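You operate a simulated robot arm through the tools that you are given. There is no shell and no other tool.

You run a simulated two-armed robot. Do the job below in one go: nothing can be reset, and whatever is moved stays where it is left.

Task
Run the red connector's nut home in the black stand, then lift it out.
Fine: use the blue nut driver; driver and connector end standing where they stood. Set down upright: red connector, blue nut driver.

It is judged by the outcome, as a careful person would: the job done as asked, and still so three seconds after it is handed in. It fails if anything else is knocked over, pushed out of place, dropped, spilled or broken.

Robot
Two 7-joint arms with fingered hands on one trunk that stands fixed in place. Base frame: the origin is at the foot of the trunk, x ahead of it, y to its left, z up; the work surface is at about z = 900. Readings come in mm, degrees, newtons and seconds.
The left shoulder is at [71, 172, 1327], the right one opposite. Each reaches about 1156 mm from its shoulder. Payload 5 kg a hand.
Tool frame (each hand has its own): the origin (TCP) lies between the finger pads and is the grasp point; the fingertips stand 43 mm ahead of it; z points along the fingers, y is the line along which they close. The gripper opens to 144 mm; its body begins 50 mm behind the TCP. The gripper is a hand of 5 fingers: y runs from the thumb to the fingers, the wrist lies at [-21, -124, -221] in the tool frame.
Orientation is that of the tool frame in the base frame, as a unit quaternion [w, x, y, z]. With the fingers straight down and the wrist toward the robot, the tool's x, y and z point along [0, 1, 0], [1, 0, 0] and [0, 0, -1] of the base frame.

Tools
- The arms move only by the tool send_rows. It takes "left_motion", "right_motion" or both (then of equal length, played together; a hand with none holds still); each is a list of rows, each a list of 2 entries, a list of its own where there are three numbers: the shift along the tool's x, y, z in units of 30 mm (1.0 is 30 mm), then the turn, a rotation vector about the tool's x, y, z in units of 4 degrees (1.0 is 4 degrees). In form: [[[dx, dy, dz], [wx, wy, wz]], ...]. A call has 1 to 20 rows; each row shifts and turns the commanded pose from where the row before left it, along the tool's axes as they then stand. A call with a number of a shift or a turn outside -1 to 1 is refused whole. A row lasts 0.2 s, in which the tool goes at most 50 mm and 8.6 degrees; a call with a longer step from one row to the next is refused whole. Where a pose cannot be reached the arm comes as near as it can. A force on the tool above 50 N (or 10 N above the force at the start of the call, whichever is more), or a blocked arm, ends the call early, and 0.2 s more pass. In this call time passes only in rows, and 0.2 s behind the last. It gives the time, the measured TCP pose, the force on the tool (base axes), the opening and the grip force at its end, in the units of the frame above (readings bear some noise), with the torque about the TCP (base axes, N m) and any sound that the robot's microphone picked up.
- Cameras (640 x 400 px; columns grow to the right, rows downward): "scene" is now at [138.2, 13.5, 1568.4]; the picture's right is [0.12, -0.99, 0.00], its down [-0.51, -0.06, -0.86] and it looks along [0.85, 0.11, -0.51] (base axes); focal length 323 px, centre (320, 200). "left" rides on the left gripper at [-86, -108, -168] in its tool frame; the picture's right is [-0.80, -0.28, 0.53], its down [0.54, -0.73, 0.42] and it looks along [0.27, 0.63, 0.73] (tool axes); focal length 275 px, centre (320, 200). "right" rides on the right gripper at [86, -108, -168] in its tool frame; the picture's right is [-0.80, 0.28, -0.53], its down [-0.54, -0.73, 0.42] and it looks along [-0.27, 0.63, 0.73] (tool axes); focal length 275 px, centre (320, 200). There is no depth. A picture from a camera that has moved, and an enlarged one, comes with that camera's place and axes in the base frame and with its lens.
- grab_frame(camera): a new picture of that camera. The clock stands still meanwhile.
- lift_body(by): slides the trunk up (or, below 0, down) by that many mm; the arms and the scene camera ride with it, the base frame stays. It gives what a move gives, with no picture.
- curl_fingers(index, middle, ring, little, thumb_bend, thumb_turn, hand): sets how far each is bent, from 0 (flat) to 1 (curled in); at 0.3 the hand is open as for a grip, at 0.7 the pads meet at the TCP. One left out holds its place. A second passes; each finger stops where it meets its share of the squeeze, and holds until it gets a number again. It is the only way to open and close the hand. It gives what a move gives, with no picture; readings hold the bend of each and the force on index, middle, ring, little, thumb and palm. thumb_turn goes from beside the hand (0) to across from the fingers (1), as for a grip.
- turn_head(pan, tilt): turns the head with the scene camera to pan (to the left, within 86 degrees either way) and tilt (down, from -29 to 69), counted from straight ahead of the robot. It gives what a move gives.
- enlarge(camera, box): a new picture of the part [left, top, right, bottom] of that camera's present view, enlarged. The clock stands still meanwhile.
- job_done(): hands the job in; it is judged then, once.

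Nothing tells you positions but the pictures and the camera data. Unless the task says otherwise, let go and move clear before handing in.

The tools are called after "Emit:" as a command line: name --argument value ..., lists and objects as JSON in quotes. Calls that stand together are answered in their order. send_rows: Moves the arms, as the interface text tells. Its arguments: {"type":"object","properties":{"left_motion":{"type":"array","items":{"type":"array"}},"right_motion":{"type":"array","items":{"type":"array"}}},"required":[]} The other tools are called the same way: lift_body (by) moves the trunk up or down; curl_fingers (index, middle, ring, little, thumb_bend, thumb_turn, hand) moves the fingers one by one; turn_head (pan, tilt) turns the head that bears the scene camera; grab_frame (camera) takes a picture; enlarge (camera, box) takes an enlarged picture of a part of a camera's view; job_done () hands the job in.

At the start:

```text
time_s: 0.0
left_ee_pos: [746.6, 315.5, 1339.7]
left_orientation: [-0.001, 0.708, 0.706, 0.0]
left_ft_force: [0.0, -0.7, 0.3]
left_wrist_torque: [-0.02, 0.0, 0.01]
left_finger_gap: 143.5
left_grip_force: 0.2
left_shape: jaw
left_bend: [0.3, 0.3, 0.3, 0.3, 0.3, 0.98]
left_finger forces: [0.0, 0.0, 0.0, 0.0, 0.1, 0.1]
right_ee_pos: [737.8, -291.8, 1362.4]
right_orientation: [-0.001, 0.707, 0.707, 0.0]
right_ft_force: [-0.5, -0.1, -0.4]
right_wrist_torque: [0.0, 0.0, 0.02]
right_finger_gap: 143.6
right_grip_force: 0.0
right_shape: jaw
right_bend: [0.3, 0.3, 0.3, 0.3, 0.3, 0.98]
right_finger forces: [0.0, 0.1, 0.0, 0.0, 0.0, 0.1]
trunk travel left (down, up): [-425.0, 515.0]
head pan, tilt (commanded): [7.1, 30.6]
```

scene: 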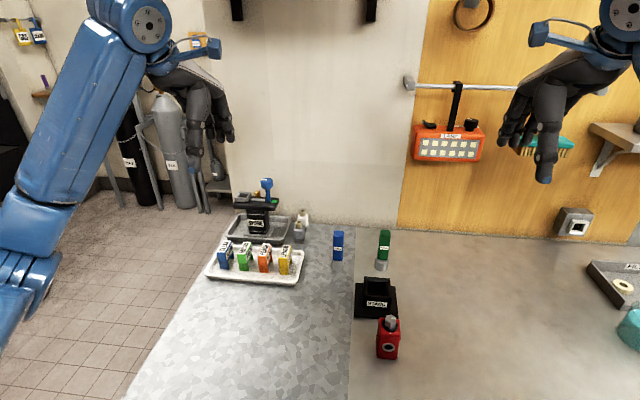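
right: 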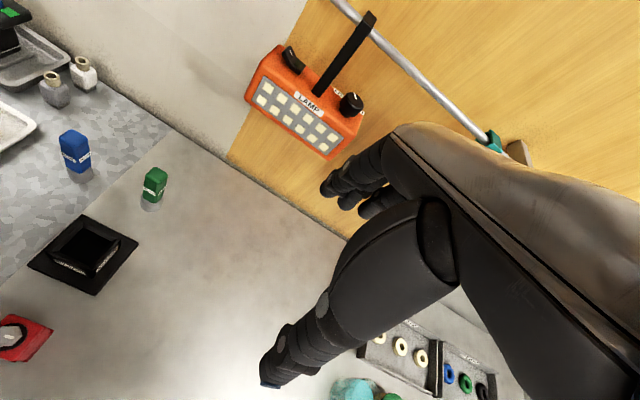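
left: 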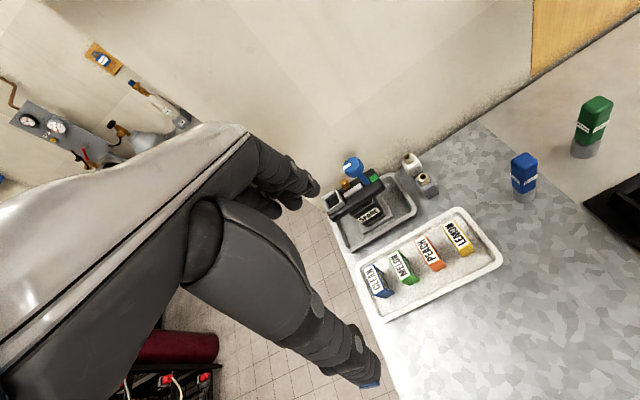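

I see a red connector at the front, a black stand behind it, and blue and green drivers farther back. I'll enlarge the views first to read labels and work out the geometry.

Emit:
enlarge --camera "scene" --box '[300, 210, 460, 370]'

Emit:
enlarge --camera "right" --box '[0, 100, 240, 380]'

Emit:
enlarge --camera "left" --box '[480, 80, 640, 260]'

```text
2.50 times, centred on (380, 290) of scene
camera zoom: at [138.2, 13.5, 1568.4], right [0.12, -0.99, 0.0], down [-0.51, -0.06, -0.86], along [0.85, 0.11, -0.51], focal length 807 px, centre (170, -25)
```

zoom: 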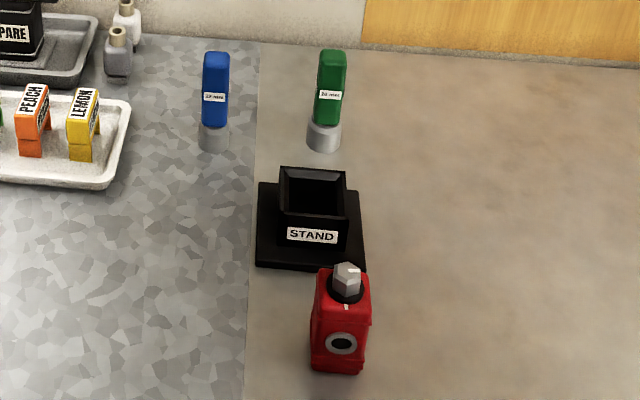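

```text
1.43 times, centred on (120, 240) of right
camera zoom: at [629.1, -206.4, 1529.2], right [0.28, -0.8, 0.53], down [-0.73, -0.54, -0.42], along [0.63, -0.27, -0.73], focal length 393 px, centre (606, 143)
```

zoom: 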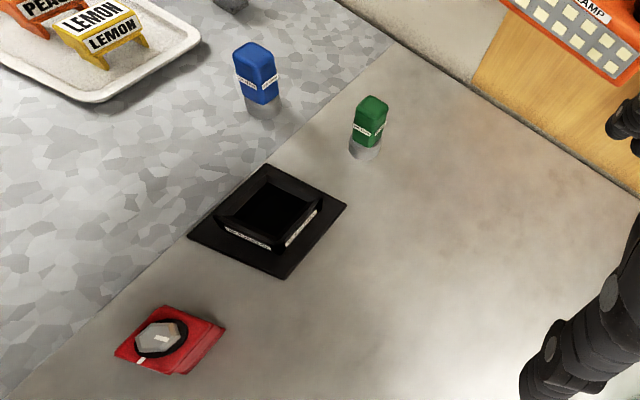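

```text
2.22 times, centred on (560, 170) of left
camera zoom: at [636.9, 230.7, 1507.7], right [-0.28, -0.8, -0.53], down [-0.73, 0.54, -0.42], along [0.63, 0.27, -0.73], focal length 612 px, centre (-213, 267)
```

zoom: 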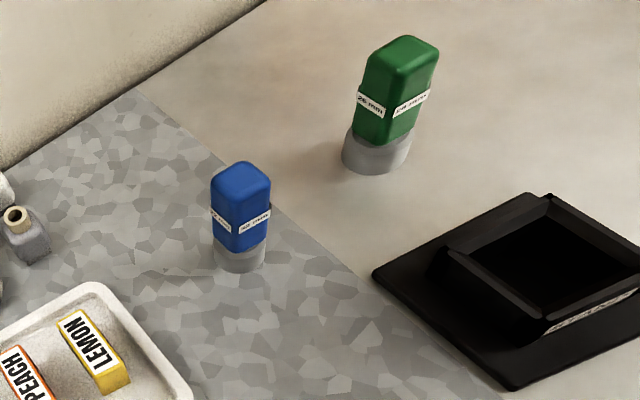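

The red connector stands near x≈610, y≈-82. The stand is near (755, -59) and the blue driver near (875, 52). I'll take closer looks to read labels and fix orientations.

Emit:
enlarge --camera "scene" --box '[345, 300, 425, 365]'

Emit:
enlarge --camera "scene" --box '[320, 220, 400, 280]'

Emit:
enlarge --camera "scene" --box '[345, 265, 405, 325]'

Emit:
enlarge --camera "left" --box '[490, 130, 560, 210]'

Emit:
enlarge --camera "right" --box '[20, 205, 150, 300]'

Emit:
enlarge --camera "right" --box '[0, 290, 90, 380]'

```text
6.15 times, centred on (385, 332) of scene
camera zoom: at [138.2, 13.5, 1568.4], right [0.12, -0.99, 0.0], down [-0.51, -0.06, -0.86], along [0.85, 0.11, -0.51], focal length 1986 px, centre (-80, -615)
```

zoom: 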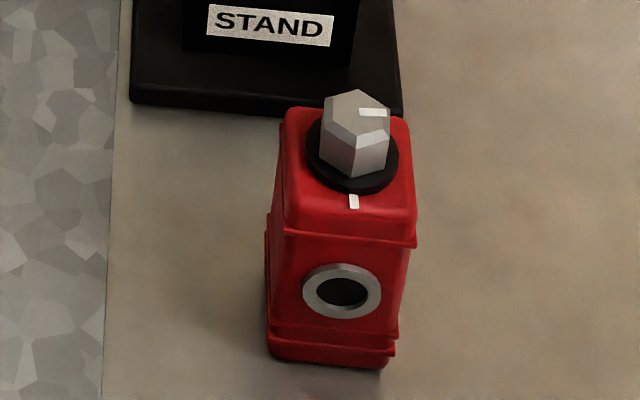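

```text
6.67 times, centred on (360, 250) of scene
camera zoom: at [138.2, 13.5, 1568.4], right [0.12, -0.99, 0.0], down [-0.51, -0.06, -0.86], along [0.85, 0.11, -0.51], focal length 2152 px, centre (53, -133)
```

zoom: 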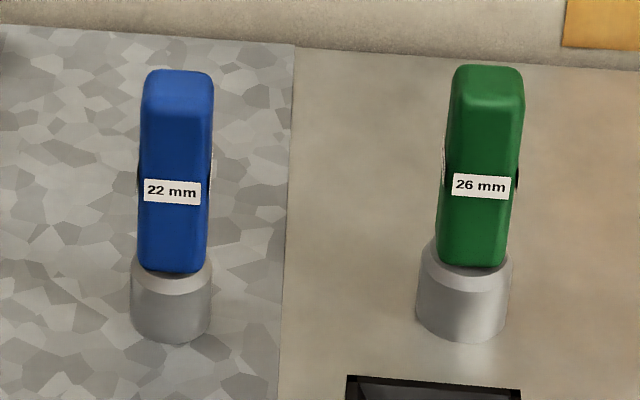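

```text
6.67 times, centred on (375, 295) of scene
camera zoom: at [138.2, 13.5, 1568.4], right [0.12, -0.99, 0.0], down [-0.51, -0.06, -0.86], along [0.85, 0.11, -0.51], focal length 2152 px, centre (-47, -433)
```

zoom: 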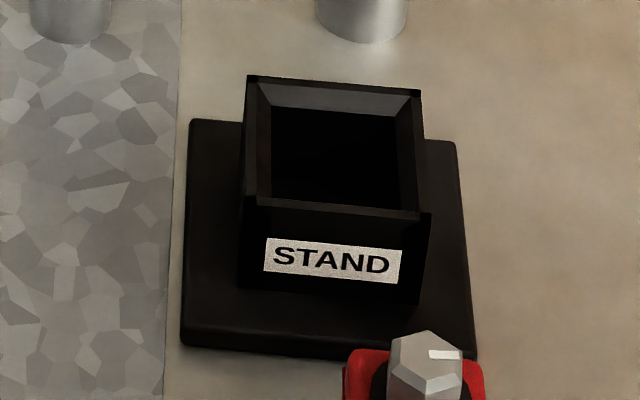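

```text
5.00 times, centred on (525, 170) of left
camera zoom: at [636.9, 230.7, 1507.7], right [-0.28, -0.8, -0.53], down [-0.73, 0.54, -0.42], along [0.63, 0.27, -0.73], focal length 1376 px, centre (-705, 350)
```

zoom: 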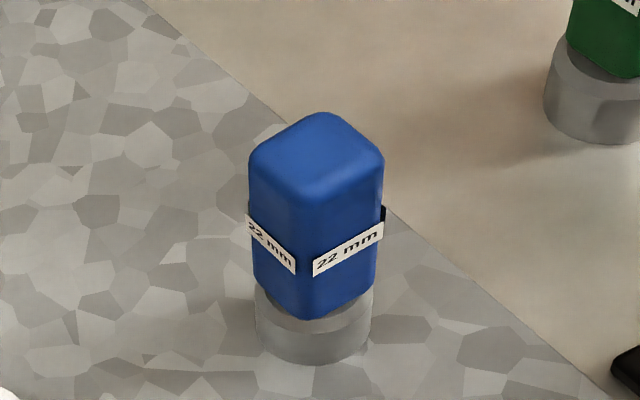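

```text
4.21 times, centred on (85, 252) of right
camera zoom: at [629.1, -206.4, 1529.2], right [0.28, -0.8, 0.53], down [-0.73, -0.54, -0.42], along [0.63, -0.27, -0.73], focal length 1159 px, centre (1310, -21)
```

zoom: 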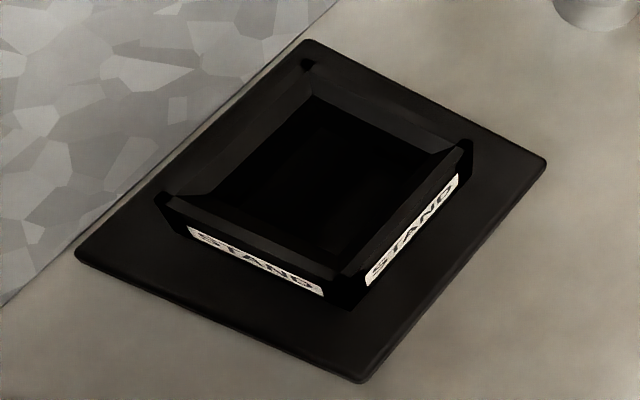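

```text
4.44 times, centred on (45, 335) of right
camera zoom: at [629.1, -206.4, 1529.2], right [0.28, -0.8, 0.53], down [-0.73, -0.54, -0.42], along [0.63, -0.27, -0.73], focal length 1224 px, centre (1542, -400)
```

zoom: 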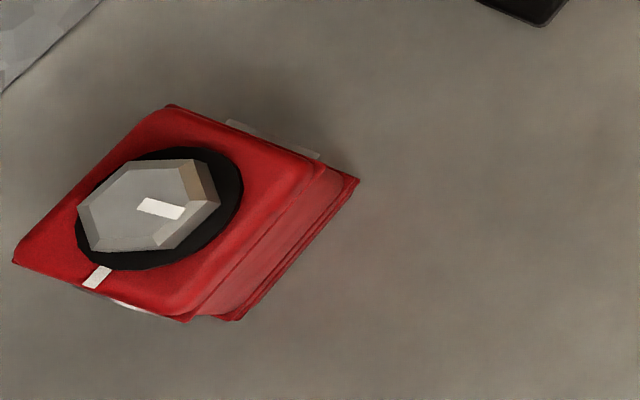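

The labels read 22 mm on the blue driver and 26 mm on the green. The stand's base is aligned with the axes, centred near (754, -59), with its rim near z≈952. The connector spans about x 589–634, y -57 to -99, and its body top is near z≈980. I'll turn the right hand 90° so its thumb and fingers will close on the connector's plain left and right faces.

Emit:
send_rows --right_motion '[[[0, 0, 0], [0, 0, -1]], [[0, 0, 0], [0, 0, -1]], [[0, 0, 0], [0, 0, -1]], [[0, 0, 0], [0, 0, -1]], [[0, 0, 0], [0, 0, -1]], [[0, 0, 0], [0, 0, -1]], [[0, 0, 0], [0, 0, -1]], [[0, 0, 0], [0, 0, -1]], [[0, 0, 0], [0, 0, -1]], [[0, 0, 0], [0, 0, -1]], [[0, 0, 0], [0, 0, -1]], [[0, 0, 0], [0, 0, -1]], [[0, 0, 0], [0, 0, -1]], [[0, 0, 0], [0, 0, -1]], [[0, 0, 0], [0, 0, -1]], [[0, 0, 0], [0, 0, -1]], [[0, 0, 0], [0, 0, -1]], [[0, 0, 0], [0, 0, -1]], [[0, 0, 0], [0, 0, -1]], [[0, 0, 0], [0, 0, -1]]]'

```text
time_s: 4.2
left_ee_pos: [746.4, 316.2, 1339.3]
left_orientation: [-0.001, 0.707, 0.707, 0.0]
left_ft_force: [0.7, 0.2, -0.5]
left_wrist_torque: [0.02, 0.0, -0.01]
left_finger_gap: 143.6
left_grip_force: 0.1
left_shape: jaw
left_bend: [0.3, 0.3, 0.3, 0.3, 0.3, 0.98]
left_finger forces: [0.0, 0.1, 0.1, 0.0, 0.0, 0.0]
right_ee_pos: [738.1, -291.7, 1362.6]
right_orientation: [-0.001, 0.086, 0.996, 0.0]
right_ft_force: [-0.1, 0.0, -0.2]
right_wrist_torque: [0.02, 0.03, -0.04]
right_finger_gap: 143.8
right_grip_force: 0.0
right_shape: jaw
right_bend: [0.3, 0.3, 0.3, 0.3, 0.3, 0.98]
right_finger forces: [0.1, 0.0, 0.0, 0.0, 0.0, 0.0]
trunk travel left (down, up): [-425.0, 515.0]
head pan, tilt (commanded): [7.1, 30.6]
```

The turn went as commanded, so I'll finish the last 10° and carry the right hand to about 200 mm above the connector.

Emit:
send_rows --right_motion '[[[0, 0, 0], [0, 0, -1]], [[0, 0, 0], [0, 0, -1]], [[0, 0, 0], [0, 0, -0.5]], [[0.42, 0.713, 0.55], [0, 0, 0]], [[0.42, 0.713, 0.55], [0, 0, 0]], [[0.42, 0.713, 0.55], [0, 0, 0]], [[0.42, 0.713, 0.55], [0, 0, 0]], [[0.42, 0.713, 0.55], [0, 0, 0]], [[0.42, 0.713, 0.55], [0, 0, 0]], [[0.42, 0.713, 0.55], [0, 0, 0]], [[0.42, 0.713, 0.55], [0, 0, 0]], [[0.42, 0.713, 0.55], [0, 0, 0]], [[0.42, 0.713, 0.55], [0, 0, 0]]]'

Emit:
grab_frame --camera "right"

Emit:
grab_frame --camera "scene"

```text
time_s: 7.0
left_ee_pos: [746.4, 316.2, 1339.5]
left_orientation: [0.0, 0.707, 0.707, 0.0]
left_ft_force: [-0.2, 0.0, -0.3]
left_wrist_torque: [0.0, 0.02, -0.01]
left_finger_gap: 143.7
left_grip_force: 0.0
left_shape: jaw
left_bend: [0.3, 0.3, 0.3, 0.3, 0.3, 0.98]
left_finger forces: [0.0, 0.1, 0.0, 0.0, 0.0, 0.0]
right_ee_pos: [611.7, -78.5, 1196.9]
right_orientation: [0.0, 0.0, 1.0, -0.001]
right_ft_force: [0.2, -0.1, 0.7]
right_wrist_torque: [-0.02, 0.0, -0.02]
right_finger_gap: 143.5
right_grip_force: 0.0
right_shape: jaw
right_bend: [0.3, 0.3, 0.3, 0.3, 0.3, 0.98]
right_finger forces: [0.0, 0.1, 0.0, 0.0, 0.0, 0.1]
trunk travel left (down, up): [-425.0, 515.0]
head pan, tilt (commanded): [7.1, 30.6]
```

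```text
taken
camera right: at [525.8, -186.7, 1364.2], right [0.8, 0.28, 0.53], down [0.54, -0.73, -0.42], along [0.27, 0.63, -0.73], focal length 275 px, centre (320, 200)
```

right: 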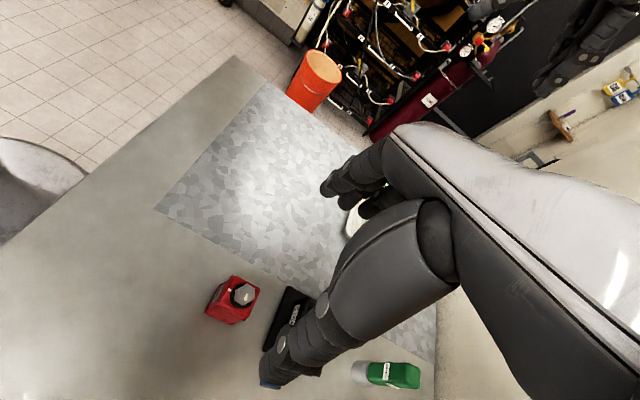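

```text
taken
camera scene: at [138.2, 14.2, 1568.5], right [0.12, -0.99, 0.0], down [-0.51, -0.06, -0.86], along [0.85, 0.11, -0.51], focal length 323 px, centre (320, 200)
```

scene: 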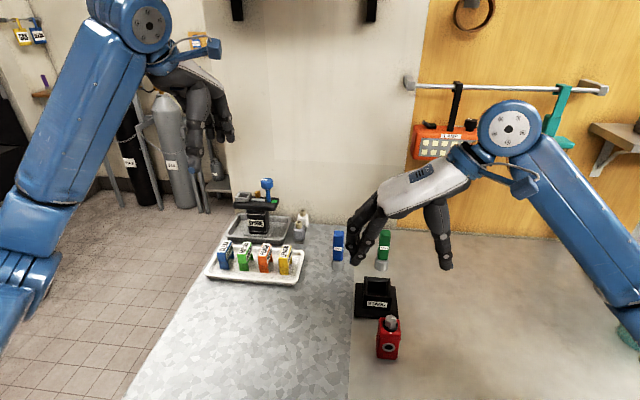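

The right hand is above the connector with its thumb on the right and fingers on the left. I'll zoom in from here for a second view of the connector and stand.

Emit:
enlarge --camera "right" --box '[190, 260, 290, 340]'

Emit:
enlarge --camera "right" --box '[200, 260, 440, 400]'

Emit:
enlarge --camera "scene" --box '[330, 170, 480, 290]'

```text
5.00 times, centred on (240, 300) of right
camera zoom: at [525.8, -186.7, 1364.2], right [0.8, 0.28, 0.53], down [0.54, -0.73, -0.42], along [0.27, 0.63, -0.73], focal length 1376 px, centre (720, -300)
```

zoom: 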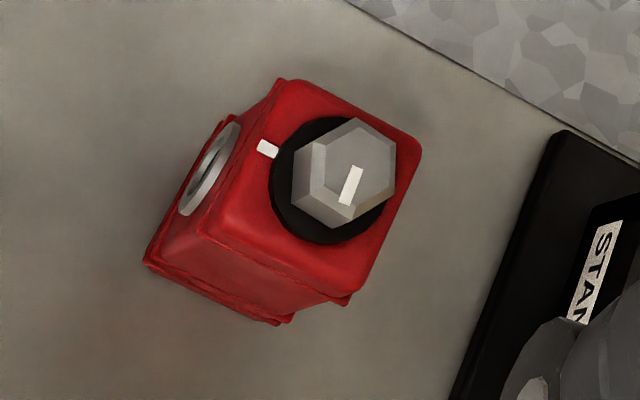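

```text
2.67 times, centred on (320, 330) of right
camera zoom: at [525.8, -186.7, 1364.2], right [0.8, 0.28, 0.53], down [0.54, -0.73, -0.42], along [0.27, 0.63, -0.73], focal length 734 px, centre (320, -147)
```

zoom: 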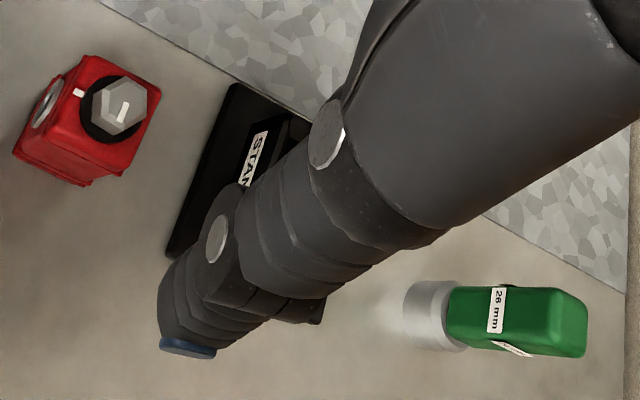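

```text
3.33 times, centred on (405, 230) of scene
camera zoom: at [138.2, 14.2, 1568.5], right [0.12, -0.99, 0.0], down [-0.51, -0.06, -0.86], along [0.85, 0.11, -0.51], focal length 1076 px, centre (37, 100)
```

zoom: 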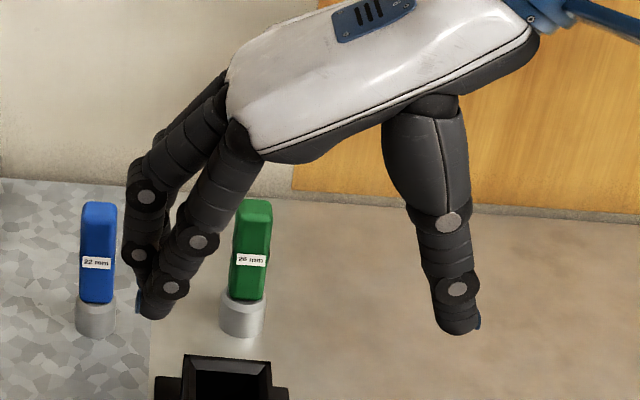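

Both views put the connector's centre at about (612, -77.5), square to the axes. I'll come down to about 90 mm above the grip height and check alignment.

Emit:
send_rows --right_motion '[[[0, 0.033, 0.8], [0, 0, 0]], [[0, 0, 0.8], [0, 0, 0]], [[0, 0, 0.8], [0, 0, 0]], [[0, 0, 0.8], [0, 0, 0]], [[0, 0, 0.5], [0, 0, 0]]]'

Emit:
grab_frame --camera "right"

Emit:
enlarge --camera "scene" --box '[310, 210, 470, 370]'

```text
time_s: 8.2
left_ee_pos: [746.2, 315.0, 1340.6]
left_orientation: [0.0, 0.707, 0.708, -0.001]
left_ft_force: [-0.3, -0.4, 0.1]
left_wrist_torque: [-0.02, 0.01, 0.03]
left_finger_gap: 143.6
left_grip_force: 0.0
left_shape: jaw
left_bend: [0.3, 0.3, 0.3, 0.3, 0.3, 0.98]
left_finger forces: [0.0, 0.0, 0.0, 0.0, 0.0, 0.1]
right_ee_pos: [611.3, -77.0, 1087.3]
right_orientation: [0.0, 0.0, 1.0, 0.0]
right_ft_force: [0.7, 0.6, -0.3]
right_wrist_torque: [-0.04, 0.03, -0.02]
right_finger_gap: 143.7
right_grip_force: 0.1
right_shape: jaw
right_bend: [0.3, 0.3, 0.3, 0.3, 0.3, 0.98]
right_finger forces: [0.1, 0.1, 0.0, 0.1, 0.0, 0.0]
trunk travel left (down, up): [-425.0, 515.0]
head pan, tilt (commanded): [7.1, 30.6]
```

```text
taken
camera right: at [524.7, -186.9, 1253.8], right [0.8, 0.28, 0.53], down [0.54, -0.73, -0.42], along [0.27, 0.63, -0.73], focal length 275 px, centre (320, 200)
```

right: 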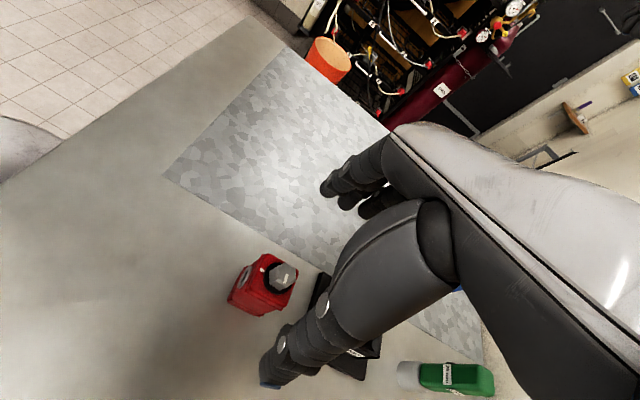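

```text
2.50 times, centred on (390, 290) of scene
camera zoom: at [138.2, 13.4, 1568.5], right [0.12, -0.99, 0.0], down [-0.51, -0.06, -0.86], along [0.85, 0.11, -0.51], focal length 807 px, centre (145, -25)
```

zoom: 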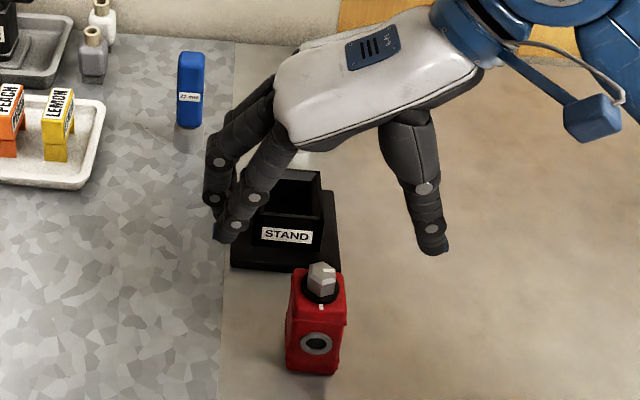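

The connector is centred between the thumb and fingers. I'll lower to the grip height, TCP z≈992, so the fingertips end near z≈949.

Emit:
send_rows --right_motion '[[[0, 0, 0.8], [0, 0, 0]], [[0, 0, 0.8], [0, 0, 0]], [[0, 0, 0.8], [0, 0, 0]], [[0, 0, 0.4], [0, 0, 0]], [[0, 0, 0.37], [0, 0, 0]]]'

Emit:
grab_frame --camera "right"

Emit:
enlarge --camera "scene" --box '[310, 240, 470, 370]'

```text
time_s: 9.4
left_ee_pos: [745.4, 314.7, 1340.0]
left_orientation: [-0.001, 0.708, 0.707, 0.0]
left_ft_force: [0.3, -0.3, -0.3]
left_wrist_torque: [0.02, 0.01, -0.01]
left_finger_gap: 143.7
left_grip_force: 0.1
left_shape: jaw
left_bend: [0.3, 0.3, 0.3, 0.3, 0.3, 0.98]
left_finger forces: [0.1, 0.1, 0.1, 0.0, 0.1, 0.1]
right_ee_pos: [611.2, -76.4, 989.1]
right_orientation: [0.0, 0.0, 1.0, 0.0]
right_ft_force: [-0.5, 0.1, 0.4]
right_wrist_torque: [-0.05, 0.01, -0.01]
right_finger_gap: 143.7
right_grip_force: 0.2
right_shape: jaw
right_bend: [0.3, 0.3, 0.3, 0.3, 0.3, 0.98]
right_finger forces: [0.0, 0.0, 0.1, 0.0, 0.1, 0.1]
trunk travel left (down, up): [-425.0, 515.0]
head pan, tilt (commanded): [7.1, 30.6]
```

```text
taken
camera right: at [525.4, -185.8, 1156.8], right [0.8, 0.28, 0.53], down [0.54, -0.73, -0.42], along [0.27, 0.63, -0.73], focal length 275 px, centre (320, 200)
```

right: 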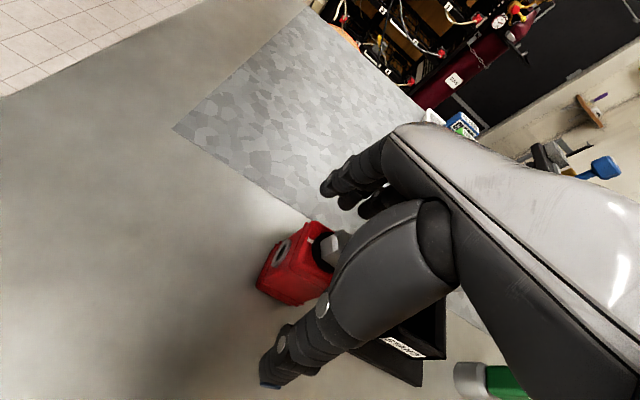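

```text
3.08 times, centred on (390, 305) of scene
camera zoom: at [138.3, 13.5, 1568.4], right [0.12, -0.99, 0.0], down [-0.51, -0.06, -0.86], along [0.85, 0.11, -0.51], focal length 993 px, centre (105, -123)
```

zoom: 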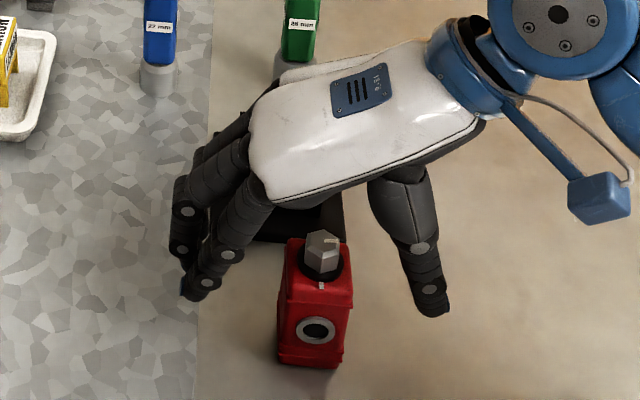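

The hand is straddling the connector. I want to see which fingers line up with it before closing.

Emit:
enlarge --camera "scene" --box '[340, 265, 400, 345]'

Emit:
enlarge --camera "right" --box '[240, 130, 440, 310]'

Emit:
grab_frame --camera "left"

```text
5.00 times, centred on (370, 305) of scene
camera zoom: at [138.3, 13.5, 1568.4], right [0.12, -0.99, 0.0], down [-0.51, -0.06, -0.86], along [0.85, 0.11, -0.51], focal length 1614 px, centre (70, -325)
```

zoom: 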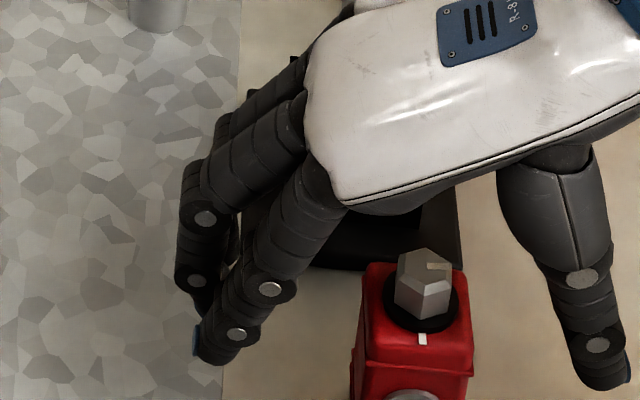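

```text
2.22 times, centred on (340, 220) of right
camera zoom: at [525.4, -185.8, 1156.8], right [0.8, 0.28, 0.53], down [0.54, -0.73, -0.42], along [0.27, 0.63, -0.73], focal length 612 px, centre (276, 156)
```

zoom: 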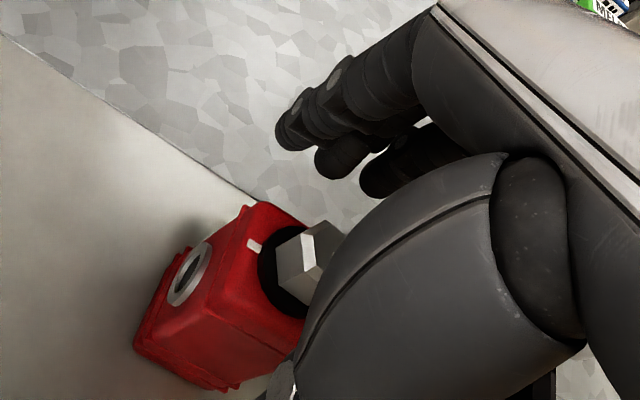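

```text
taken
camera left: at [637.0, 230.7, 1507.7], right [-0.28, -0.8, -0.53], down [-0.73, 0.54, -0.42], along [0.63, 0.27, -0.73], focal length 275 px, centre (320, 200)
```

left: 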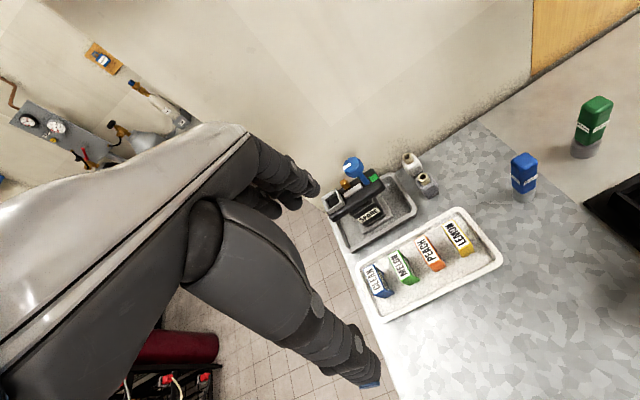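

The index and middle fingers line up with the connector, and the ring and little fingers lie behind it. I'll close index, middle and thumb part-way first and check they are centred.

Emit:
curl_fingers --hand "right" --index 0.5 --middle 0.5 --thumb_bend 0.5

Emit:
enlarge --camera "scene" --box '[340, 265, 440, 365]'

Emit:
enlarge --camera "right" --box '[240, 130, 440, 310]'

```text
time_s: 10.4
left_ee_pos: [744.8, 316.3, 1339.4]
left_orientation: [-0.001, 0.707, 0.707, 0.0]
left_ft_force: [-0.6, -0.6, 0.5]
left_wrist_torque: [0.02, 0.02, 0.01]
left_finger_gap: 143.5
left_grip_force: 0.1
left_shape: jaw
left_bend: [0.3, 0.3, 0.3, 0.3, 0.3, 0.98]
left_finger forces: [0.1, 0.1, 0.1, 0.0, 0.0, 0.0]
right_ee_pos: [611.4, -77.0, 989.9]
right_orientation: [0.0, 0.0, 1.0, 0.0]
right_ft_force: [0.2, -0.2, -0.2]
right_wrist_torque: [-0.01, 0.0, 0.02]
right_finger_gap: 79.3
right_grip_force: 0.1
right_shape: fingers
right_bend: [0.5, 0.5, 0.3, 0.3, 0.5, 0.98]
right_finger forces: [0.0, 0.0, 0.0, 0.1, 0.1, 0.0]
trunk travel left (down, up): [-425.0, 515.0]
head pan, tilt (commanded): [7.1, 30.6]
```

```text
4.00 times, centred on (390, 315) of scene
camera zoom: at [138.2, 13.6, 1568.4], right [0.12, -0.99, 0.0], down [-0.51, -0.06, -0.86], along [0.85, 0.11, -0.51], focal length 1291 px, centre (40, -260)
```

zoom: 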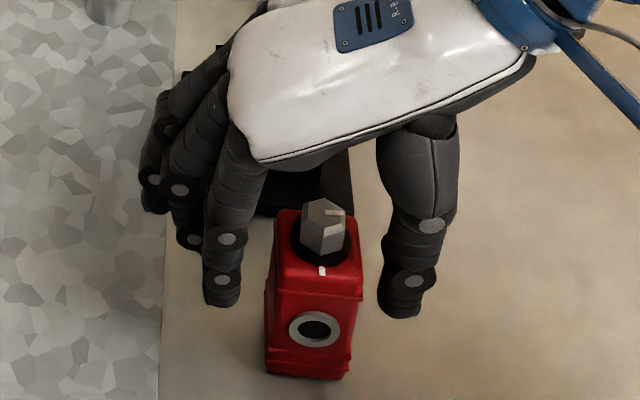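

```text
2.22 times, centred on (340, 220) of right
camera zoom: at [525.4, -185.8, 1157.0], right [0.8, 0.28, 0.53], down [0.54, -0.73, -0.42], along [0.27, 0.63, -0.73], focal length 612 px, centre (276, 156)
```

zoom: 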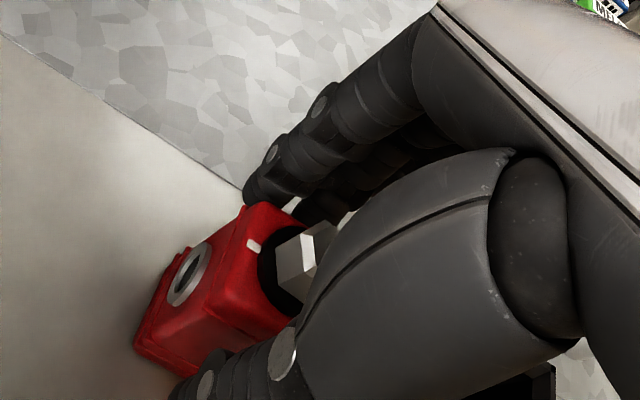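

The fingers are centred, but the tips hang lower than expected, at about z 930–938. I'll raise the hand 17 mm so they'll clear the stand's rim later, then close the grip.

Emit:
send_rows --right_motion '[[[0, 0, -0.3], [0, 0, 0]], [[0, 0, -0.27], [0, 0, 0]]]'

Emit:
curl_fingers --hand "right" --index 0.7 --middle 0.7 --thumb_bend 0.7

Emit:
enlarge --camera "scene" --box '[340, 265, 440, 365]'

Emit:
enlarge --camera "right" --box '[220, 150, 420, 330]'

```text
time_s: 11.0
left_ee_pos: [745.7, 315.5, 1339.1]
left_orientation: [0.0, 0.707, 0.707, 0.0]
left_ft_force: [1.2, 0.8, -0.2]
left_wrist_torque: [0.04, -0.01, -0.01]
left_finger_gap: 143.8
left_grip_force: 0.1
left_shape: jaw
left_bend: [0.3, 0.3, 0.3, 0.3, 0.3, 0.98]
left_finger forces: [0.0, 0.0, 0.0, 0.0, 0.0, 0.0]
right_ee_pos: [612.2, -78.2, 1007.4]
right_orientation: [0.0, 0.0, 1.0, -0.001]
right_ft_force: [0.6, -0.2, 0.6]
right_wrist_torque: [-0.01, 0.01, 0.03]
right_finger_gap: 79.0
right_grip_force: 0.0
right_shape: fingers
right_bend: [0.5, 0.5, 0.3, 0.3, 0.5, 0.98]
right_finger forces: [0.0, 0.0, 0.0, 0.1, 0.0, 0.0]
trunk travel left (down, up): [-425.0, 515.0]
head pan, tilt (commanded): [7.1, 30.6]
```

```text
time_s: 12.0
left_ee_pos: [746.7, 316.7, 1338.7]
left_orientation: [0.0, 0.708, 0.707, 0.0]
left_ft_force: [0.3, 0.3, 0.0]
left_wrist_torque: [0.02, 0.0, -0.01]
left_finger_gap: 143.8
left_grip_force: 0.0
left_shape: jaw
left_bend: [0.3, 0.3, 0.3, 0.3, 0.3, 0.98]
left_finger forces: [0.0, 0.0, 0.0, 0.1, 0.0, 0.0]
right_ee_pos: [611.7, -77.5, 1006.9]
right_orientation: [0.001, 0.0, 1.0, 0.001]
right_ft_force: [0.8, 0.0, -0.2]
right_wrist_torque: [-0.04, -0.03, 0.01]
right_finger_gap: 45.2
right_grip_force: 16.9
right_shape: fingers
right_bend: [0.61, 0.64, 0.3, 0.3, 0.6, 0.96]
right_finger forces: [8.5, 8.1, 0.1, 0.0, 16.4, 0.0]
trunk travel left (down, up): [-425.0, 515.0]
head pan, tilt (commanded): [7.1, 30.6]
```

```text
4.00 times, centred on (390, 315) of scene
camera zoom: at [138.2, 13.6, 1568.4], right [0.12, -0.99, 0.0], down [-0.51, -0.06, -0.86], along [0.85, 0.11, -0.51], focal length 1291 px, centre (40, -260)
```

zoom: 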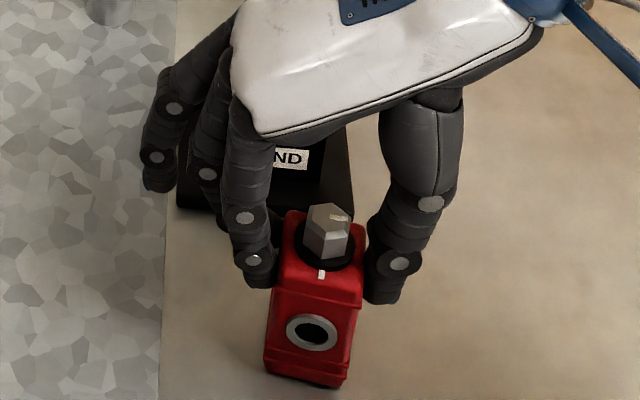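

```text
2.22 times, centred on (320, 240) of right
camera zoom: at [525.8, -185.9, 1174.3], right [0.8, 0.28, 0.53], down [0.54, -0.73, -0.42], along [0.27, 0.63, -0.73], focal length 612 px, centre (320, 111)
```

zoom: 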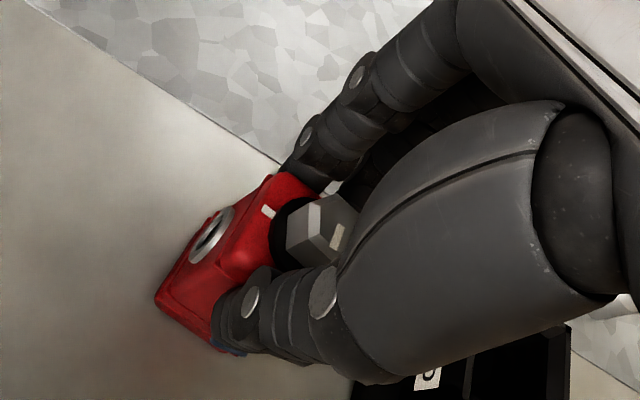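

The grip holds at about 17 N, but the connector seems to have yawed slightly under the two fingers. I'll zoom in to measure it.

Emit:
enlarge --camera "scene" --box '[370, 305, 430, 365]'

Emit:
enlarge --camera "right" --box '[270, 210, 350, 320]'

```text
6.67 times, centred on (400, 335) of scene
camera zoom: at [138.2, 13.6, 1568.4], right [0.12, -0.99, 0.0], down [-0.51, -0.06, -0.86], along [0.85, 0.11, -0.51], focal length 2152 px, centre (-213, -700)
```

zoom: 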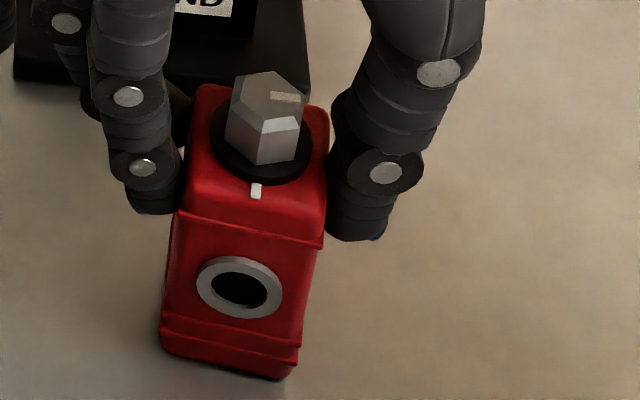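

```text
3.64 times, centred on (310, 265) of right
camera zoom: at [525.8, -185.9, 1174.3], right [0.8, 0.28, 0.53], down [0.54, -0.73, -0.42], along [0.27, 0.63, -0.73], focal length 1001 px, centre (356, -36)
```

zoom: 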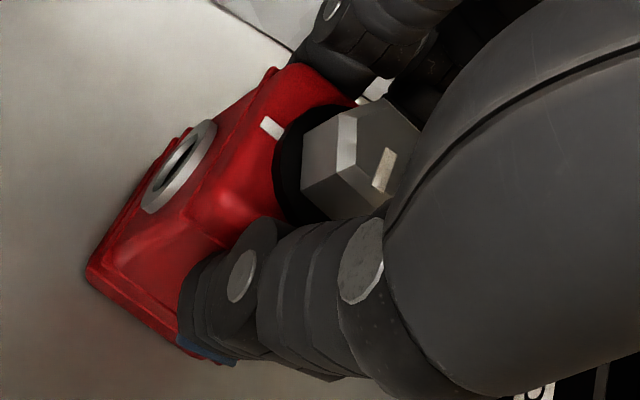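

The connector has yawed about 7° clockwise relative to the hand. I'll lift it a little, confirm the grip holds, and measure its orientation in the air.

Emit:
send_rows --right_motion '[[[0, 0, -0.3], [0, 0, 0]], [[0, 0, -0.5], [0, 0, 0]], [[0, 0, -0.6], [0, 0, 0]], [[0, 0, -0.6], [0, 0, 0]], [[0, 0, -0.6], [0, 0, 0]], [[0, 0, -0.4], [0, 0, 0]]]'

Emit:
enlarge --camera "scene" --box '[360, 260, 450, 350]'

Emit:
enlarge --camera "right" --box '[260, 200, 360, 320]'

```text
time_s: 13.4
left_ee_pos: [745.2, 314.9, 1338.9]
left_orientation: [0.0, 0.707, 0.707, 0.0]
left_ft_force: [-0.9, 0.0, -0.1]
left_wrist_torque: [0.0, -0.05, 0.03]
left_finger_gap: 143.5
left_grip_force: 0.1
left_shape: jaw
left_bend: [0.3, 0.3, 0.3, 0.3, 0.3, 0.98]
left_finger forces: [0.0, 0.1, 0.0, 0.1, 0.0, 0.0]
right_ee_pos: [611.3, -76.3, 1096.7]
right_orientation: [0.0, 0.0, 1.0, 0.0]
right_ft_force: [0.7, -0.5, -1.6]
right_wrist_torque: [0.0, 0.01, 0.02]
right_finger_gap: 45.2
right_grip_force: 16.3
right_shape: fingers
right_bend: [0.61, 0.64, 0.3, 0.3, 0.6, 0.96]
right_finger forces: [8.8, 7.6, 0.1, 0.0, 16.3, 0.0]
trunk travel left (down, up): [-425.0, 515.0]
head pan, tilt (commanded): [7.1, 30.6]
```

```text
4.44 times, centred on (405, 305) of scene
camera zoom: at [138.2, 13.6, 1568.4], right [0.12, -0.99, 0.0], down [-0.51, -0.06, -0.86], along [0.85, 0.11, -0.51], focal length 1434 px, centre (-58, -267)
```

zoom: 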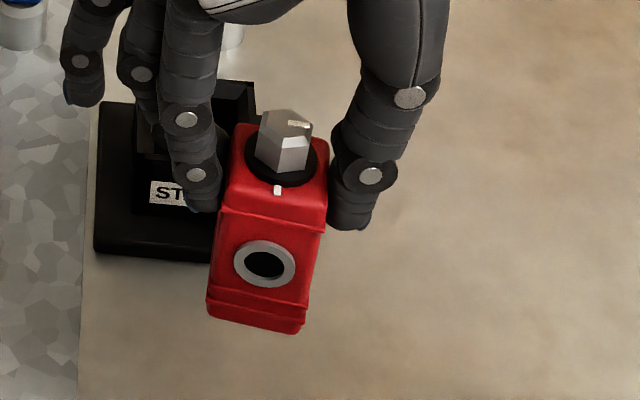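

```text
3.33 times, centred on (310, 260) of right
camera zoom: at [526.3, -185.4, 1264.9], right [0.8, 0.28, 0.53], down [0.54, -0.73, -0.42], along [0.27, 0.63, -0.73], focal length 918 px, centre (353, 0)
```

zoom: 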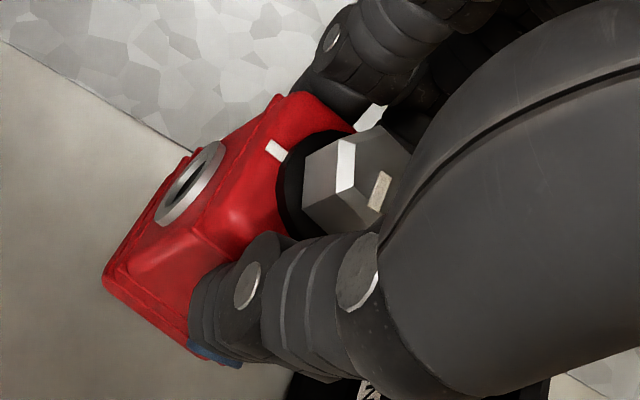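

The grip is solid and the connector hangs vertical with only a yaw offset. I'll enlarge more to measure that yaw precisely.

Emit:
enlarge --camera "scene" --box '[384, 298, 416, 338]'

Emit:
enlarge --camera "scene" --box '[384, 278, 416, 318]'

Emit:
enlarge --camera "right" --box '[285, 220, 345, 310]'

```text
10.00 times, centred on (400, 318) of scene
camera zoom: at [138.2, 13.6, 1568.4], right [0.12, -0.99, 0.0], down [-0.51, -0.06, -0.86], along [0.85, 0.11, -0.51], focal length 3228 px, centre (-480, -980)
```

zoom: 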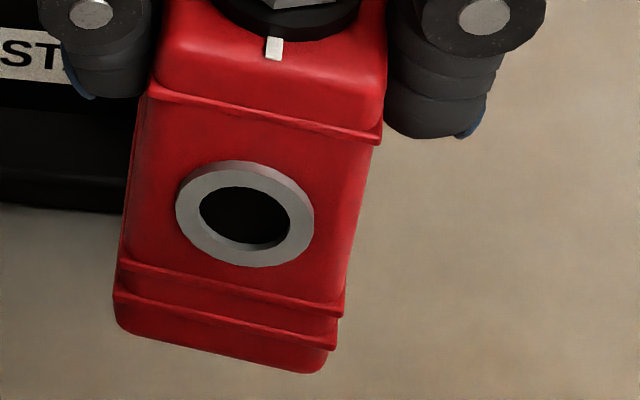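

```text
10.00 times, centred on (400, 298) of scene
camera zoom: at [138.2, 13.6, 1568.4], right [0.12, -0.99, 0.0], down [-0.51, -0.06, -0.86], along [0.85, 0.11, -0.51], focal length 3228 px, centre (-480, -780)
```

zoom: 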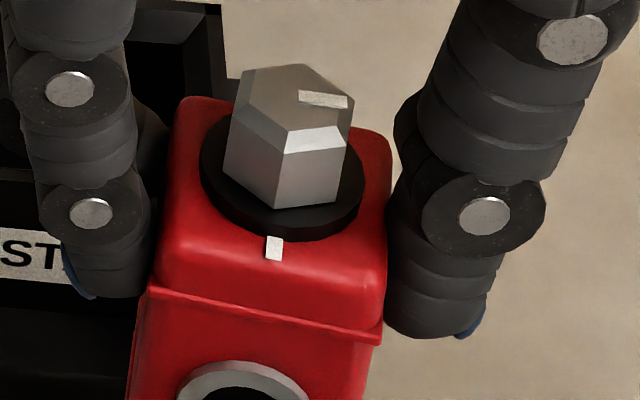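

```text
4.44 times, centred on (315, 265) of right
camera zoom: at [526.3, -185.4, 1264.9], right [0.8, 0.28, 0.53], down [0.54, -0.73, -0.42], along [0.27, 0.63, -0.73], focal length 1224 px, centre (342, -89)
```

zoom: 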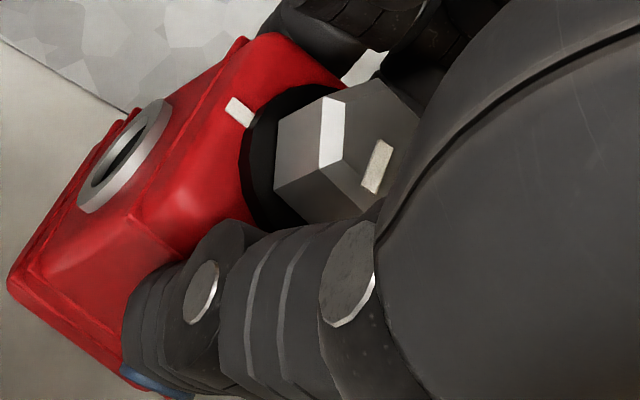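

The connector is yawed about 8.4° clockwise relative to the hand. I'll carry it over the stand and turn the hand back by that amount so the connector sits square to the pocket.

Emit:
send_rows --right_motion '[[[-0.3, 0.09, 0], [0, 0, 0]], [[-0.6, 0.09, 0], [0, 0, 0]], [[-0.65, 0.09, 0], [0, 0, 0]], [[-0.7, 0.09, 0], [0, 0, 0]], [[-0.7, 0.09, 0], [0, 0, 0]], [[-0.7, 0.09, 0], [0, 0, 0]], [[-0.65, 0.09, 0], [0, 0, 0]], [[-0.52, 0.09, 0], [0, 0, 0]], [[0, 0, 0], [0, 0, -0.5]], [[0, 0, 0], [0, 0, -0.6]], [[0, 0, 0], [0, 0, -0.6]], [[0, 0, 0], [0, 0, -0.4]]]'

Emit:
enlarge --camera "scene" --box '[340, 220, 420, 310]'

Emit:
enlarge --camera "right" --box '[240, 200, 380, 340]'

Emit:
grab_frame --camera "left"

```text
time_s: 16.0
left_ee_pos: [746.1, 315.5, 1338.6]
left_orientation: [-0.001, 0.707, 0.707, 0.0]
left_ft_force: [-0.4, 0.8, -0.5]
left_wrist_torque: [0.0, 0.01, -0.03]
left_finger_gap: 143.6
left_grip_force: 0.1
left_shape: jaw
left_bend: [0.3, 0.3, 0.3, 0.3, 0.3, 0.98]
left_finger forces: [0.1, 0.0, 0.1, 0.1, 0.0, 0.0]
right_ee_pos: [756.7, -56.3, 1097.2]
right_orientation: [-0.001, -0.074, 0.997, 0.001]
right_ft_force: [0.1, -1.2, -1.4]
right_wrist_torque: [0.0, -0.01, -0.01]
right_finger_gap: 44.9
right_grip_force: 16.0
right_shape: fingers
right_bend: [0.61, 0.64, 0.3, 0.3, 0.6, 0.96]
right_finger forces: [8.8, 7.6, 0.0, 0.0, 16.3, 0.0]
trunk travel left (down, up): [-425.0, 515.0]
head pan, tilt (commanded): [7.1, 30.6]
```

```text
4.44 times, centred on (380, 265) of scene
camera zoom: at [138.4, 13.6, 1568.4], right [0.12, -0.99, 0.0], down [-0.51, -0.06, -0.86], along [0.85, 0.11, -0.51], focal length 1434 px, centre (53, -89)
```

zoom: 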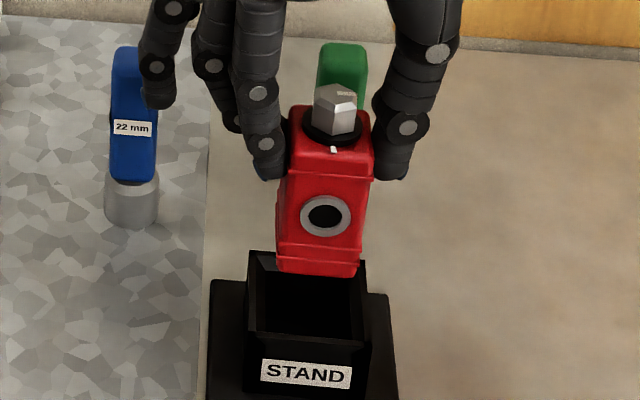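

```text
2.86 times, centred on (310, 270) of right
camera zoom: at [687.3, -176.1, 1264.8], right [0.75, 0.4, 0.53], down [0.64, -0.64, -0.42], along [0.17, 0.66, -0.73], focal length 786 px, centre (349, 0)
```

zoom: 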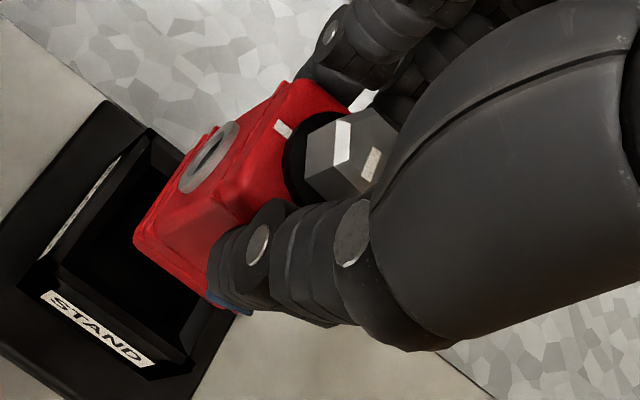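

```text
taken
camera left: at [637.1, 230.8, 1507.6], right [-0.28, -0.8, -0.53], down [-0.73, 0.54, -0.42], along [0.63, 0.27, -0.73], focal length 275 px, centre (320, 200)
```

left: 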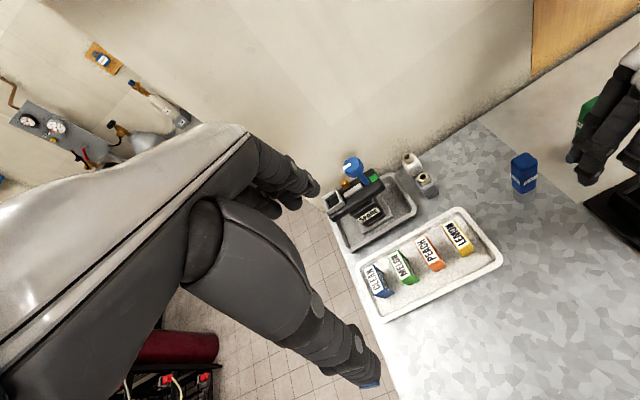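

The connector hangs over the pocket and looks square. I'll measure its position against the pocket before lowering.

Emit:
enlarge --camera "scene" --box '[364, 250, 404, 300]'

Emit:
enlarge --camera "right" --box '[225, 220, 325, 340]'

```text
8.00 times, centred on (384, 275) of scene
camera zoom: at [138.4, 13.6, 1568.4], right [0.12, -0.99, 0.0], down [-0.51, -0.06, -0.86], along [0.85, 0.11, -0.51], focal length 2582 px, centre (-192, -400)
```

zoom: 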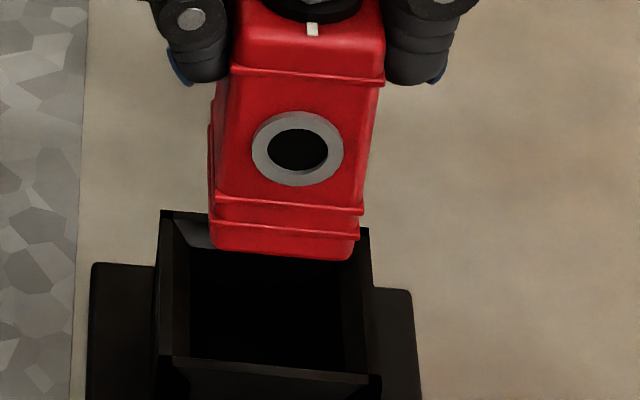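

```text
3.33 times, centred on (275, 280) of right
camera zoom: at [687.3, -176.1, 1264.8], right [0.75, 0.4, 0.53], down [0.64, -0.64, -0.42], along [0.17, 0.66, -0.73], focal length 918 px, centre (470, -67)
```

zoom: 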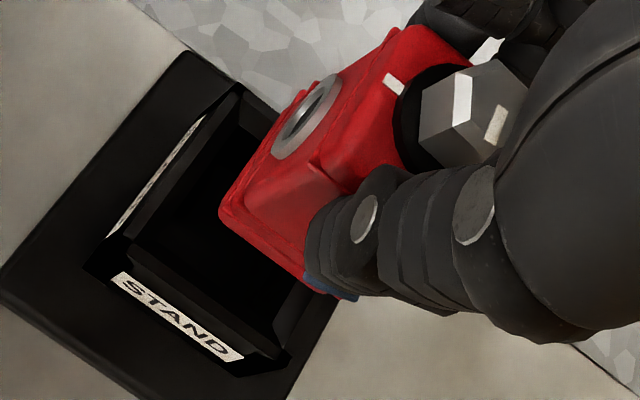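

A small residual of about 3° yaw and 2 mm remains. I'll correct it and lower the connector to just above the rim for a check.

Emit:
send_rows --right_motion '[[[0, 0, 0], [0, 0, -0.35]], [[0, 0, 0], [0, 0, -0.35]], [[0.031, 0.066, 0.2], [0, 0, 0]], [[0, 0, 0.4], [0, 0, 0]], [[0, 0, 0.4], [0, 0, 0]], [[0, 0, 0.15], [0, 0, 0]]]'

Emit:
enlarge --camera "scene" --box '[354, 255, 404, 317]'

Emit:
enlarge --camera "right" --box '[225, 200, 345, 340]'

```text
time_s: 17.4
left_ee_pos: [745.9, 316.2, 1338.8]
left_orientation: [0.0, 0.707, 0.707, -0.001]
left_ft_force: [0.7, 0.5, 0.3]
left_wrist_torque: [-0.02, -0.01, 0.01]
left_finger_gap: 143.5
left_grip_force: 0.1
left_shape: jaw
left_bend: [0.3, 0.3, 0.3, 0.3, 0.3, 0.98]
left_finger forces: [0.0, 0.0, 0.0, 0.1, 0.1, 0.1]
right_ee_pos: [754.4, -54.2, 1063.0]
right_orientation: [0.0, -0.097, 0.995, 0.0]
right_ft_force: [0.0, -1.0, -1.4]
right_wrist_torque: [0.01, -0.02, -0.02]
right_finger_gap: 44.9
right_grip_force: 16.4
right_shape: fingers
right_bend: [0.61, 0.64, 0.3, 0.3, 0.6, 0.96]
right_finger forces: [8.8, 7.6, 0.0, 0.0, 16.3, 0.0]
trunk travel left (down, up): [-425.0, 515.0]
head pan, tilt (commanded): [7.1, 30.6]
```

```text
6.45 times, centred on (379, 286) of scene
camera zoom: at [138.4, 13.6, 1568.4], right [0.12, -0.99, 0.0], down [-0.51, -0.06, -0.86], along [0.85, 0.11, -0.51], focal length 2082 px, centre (-61, -355)
```

zoom: 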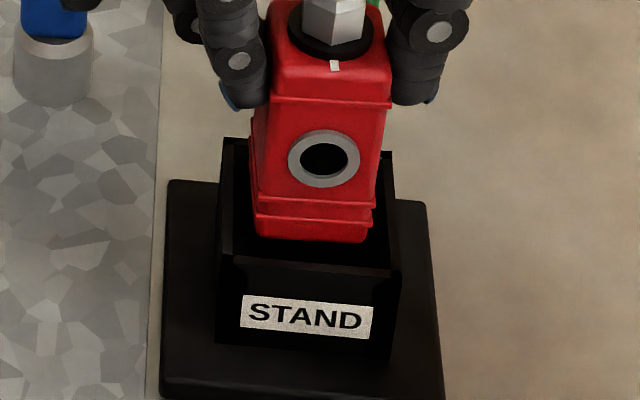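

```text
2.86 times, centred on (285, 270) of right
camera zoom: at [691.9, -177.4, 1230.3], right [0.73, 0.43, 0.53], down [0.67, -0.61, -0.42], along [0.14, 0.67, -0.73], focal length 786 px, centre (420, 0)
```

zoom: 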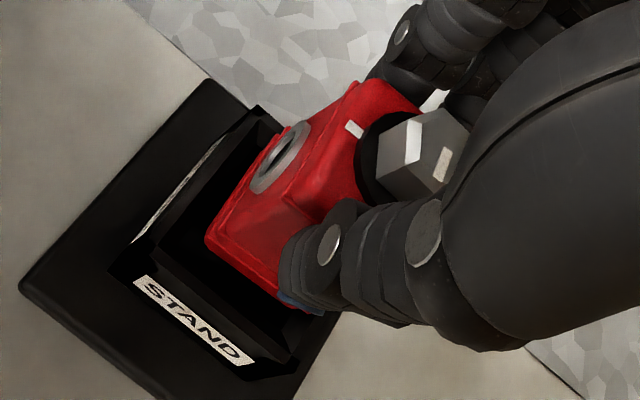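

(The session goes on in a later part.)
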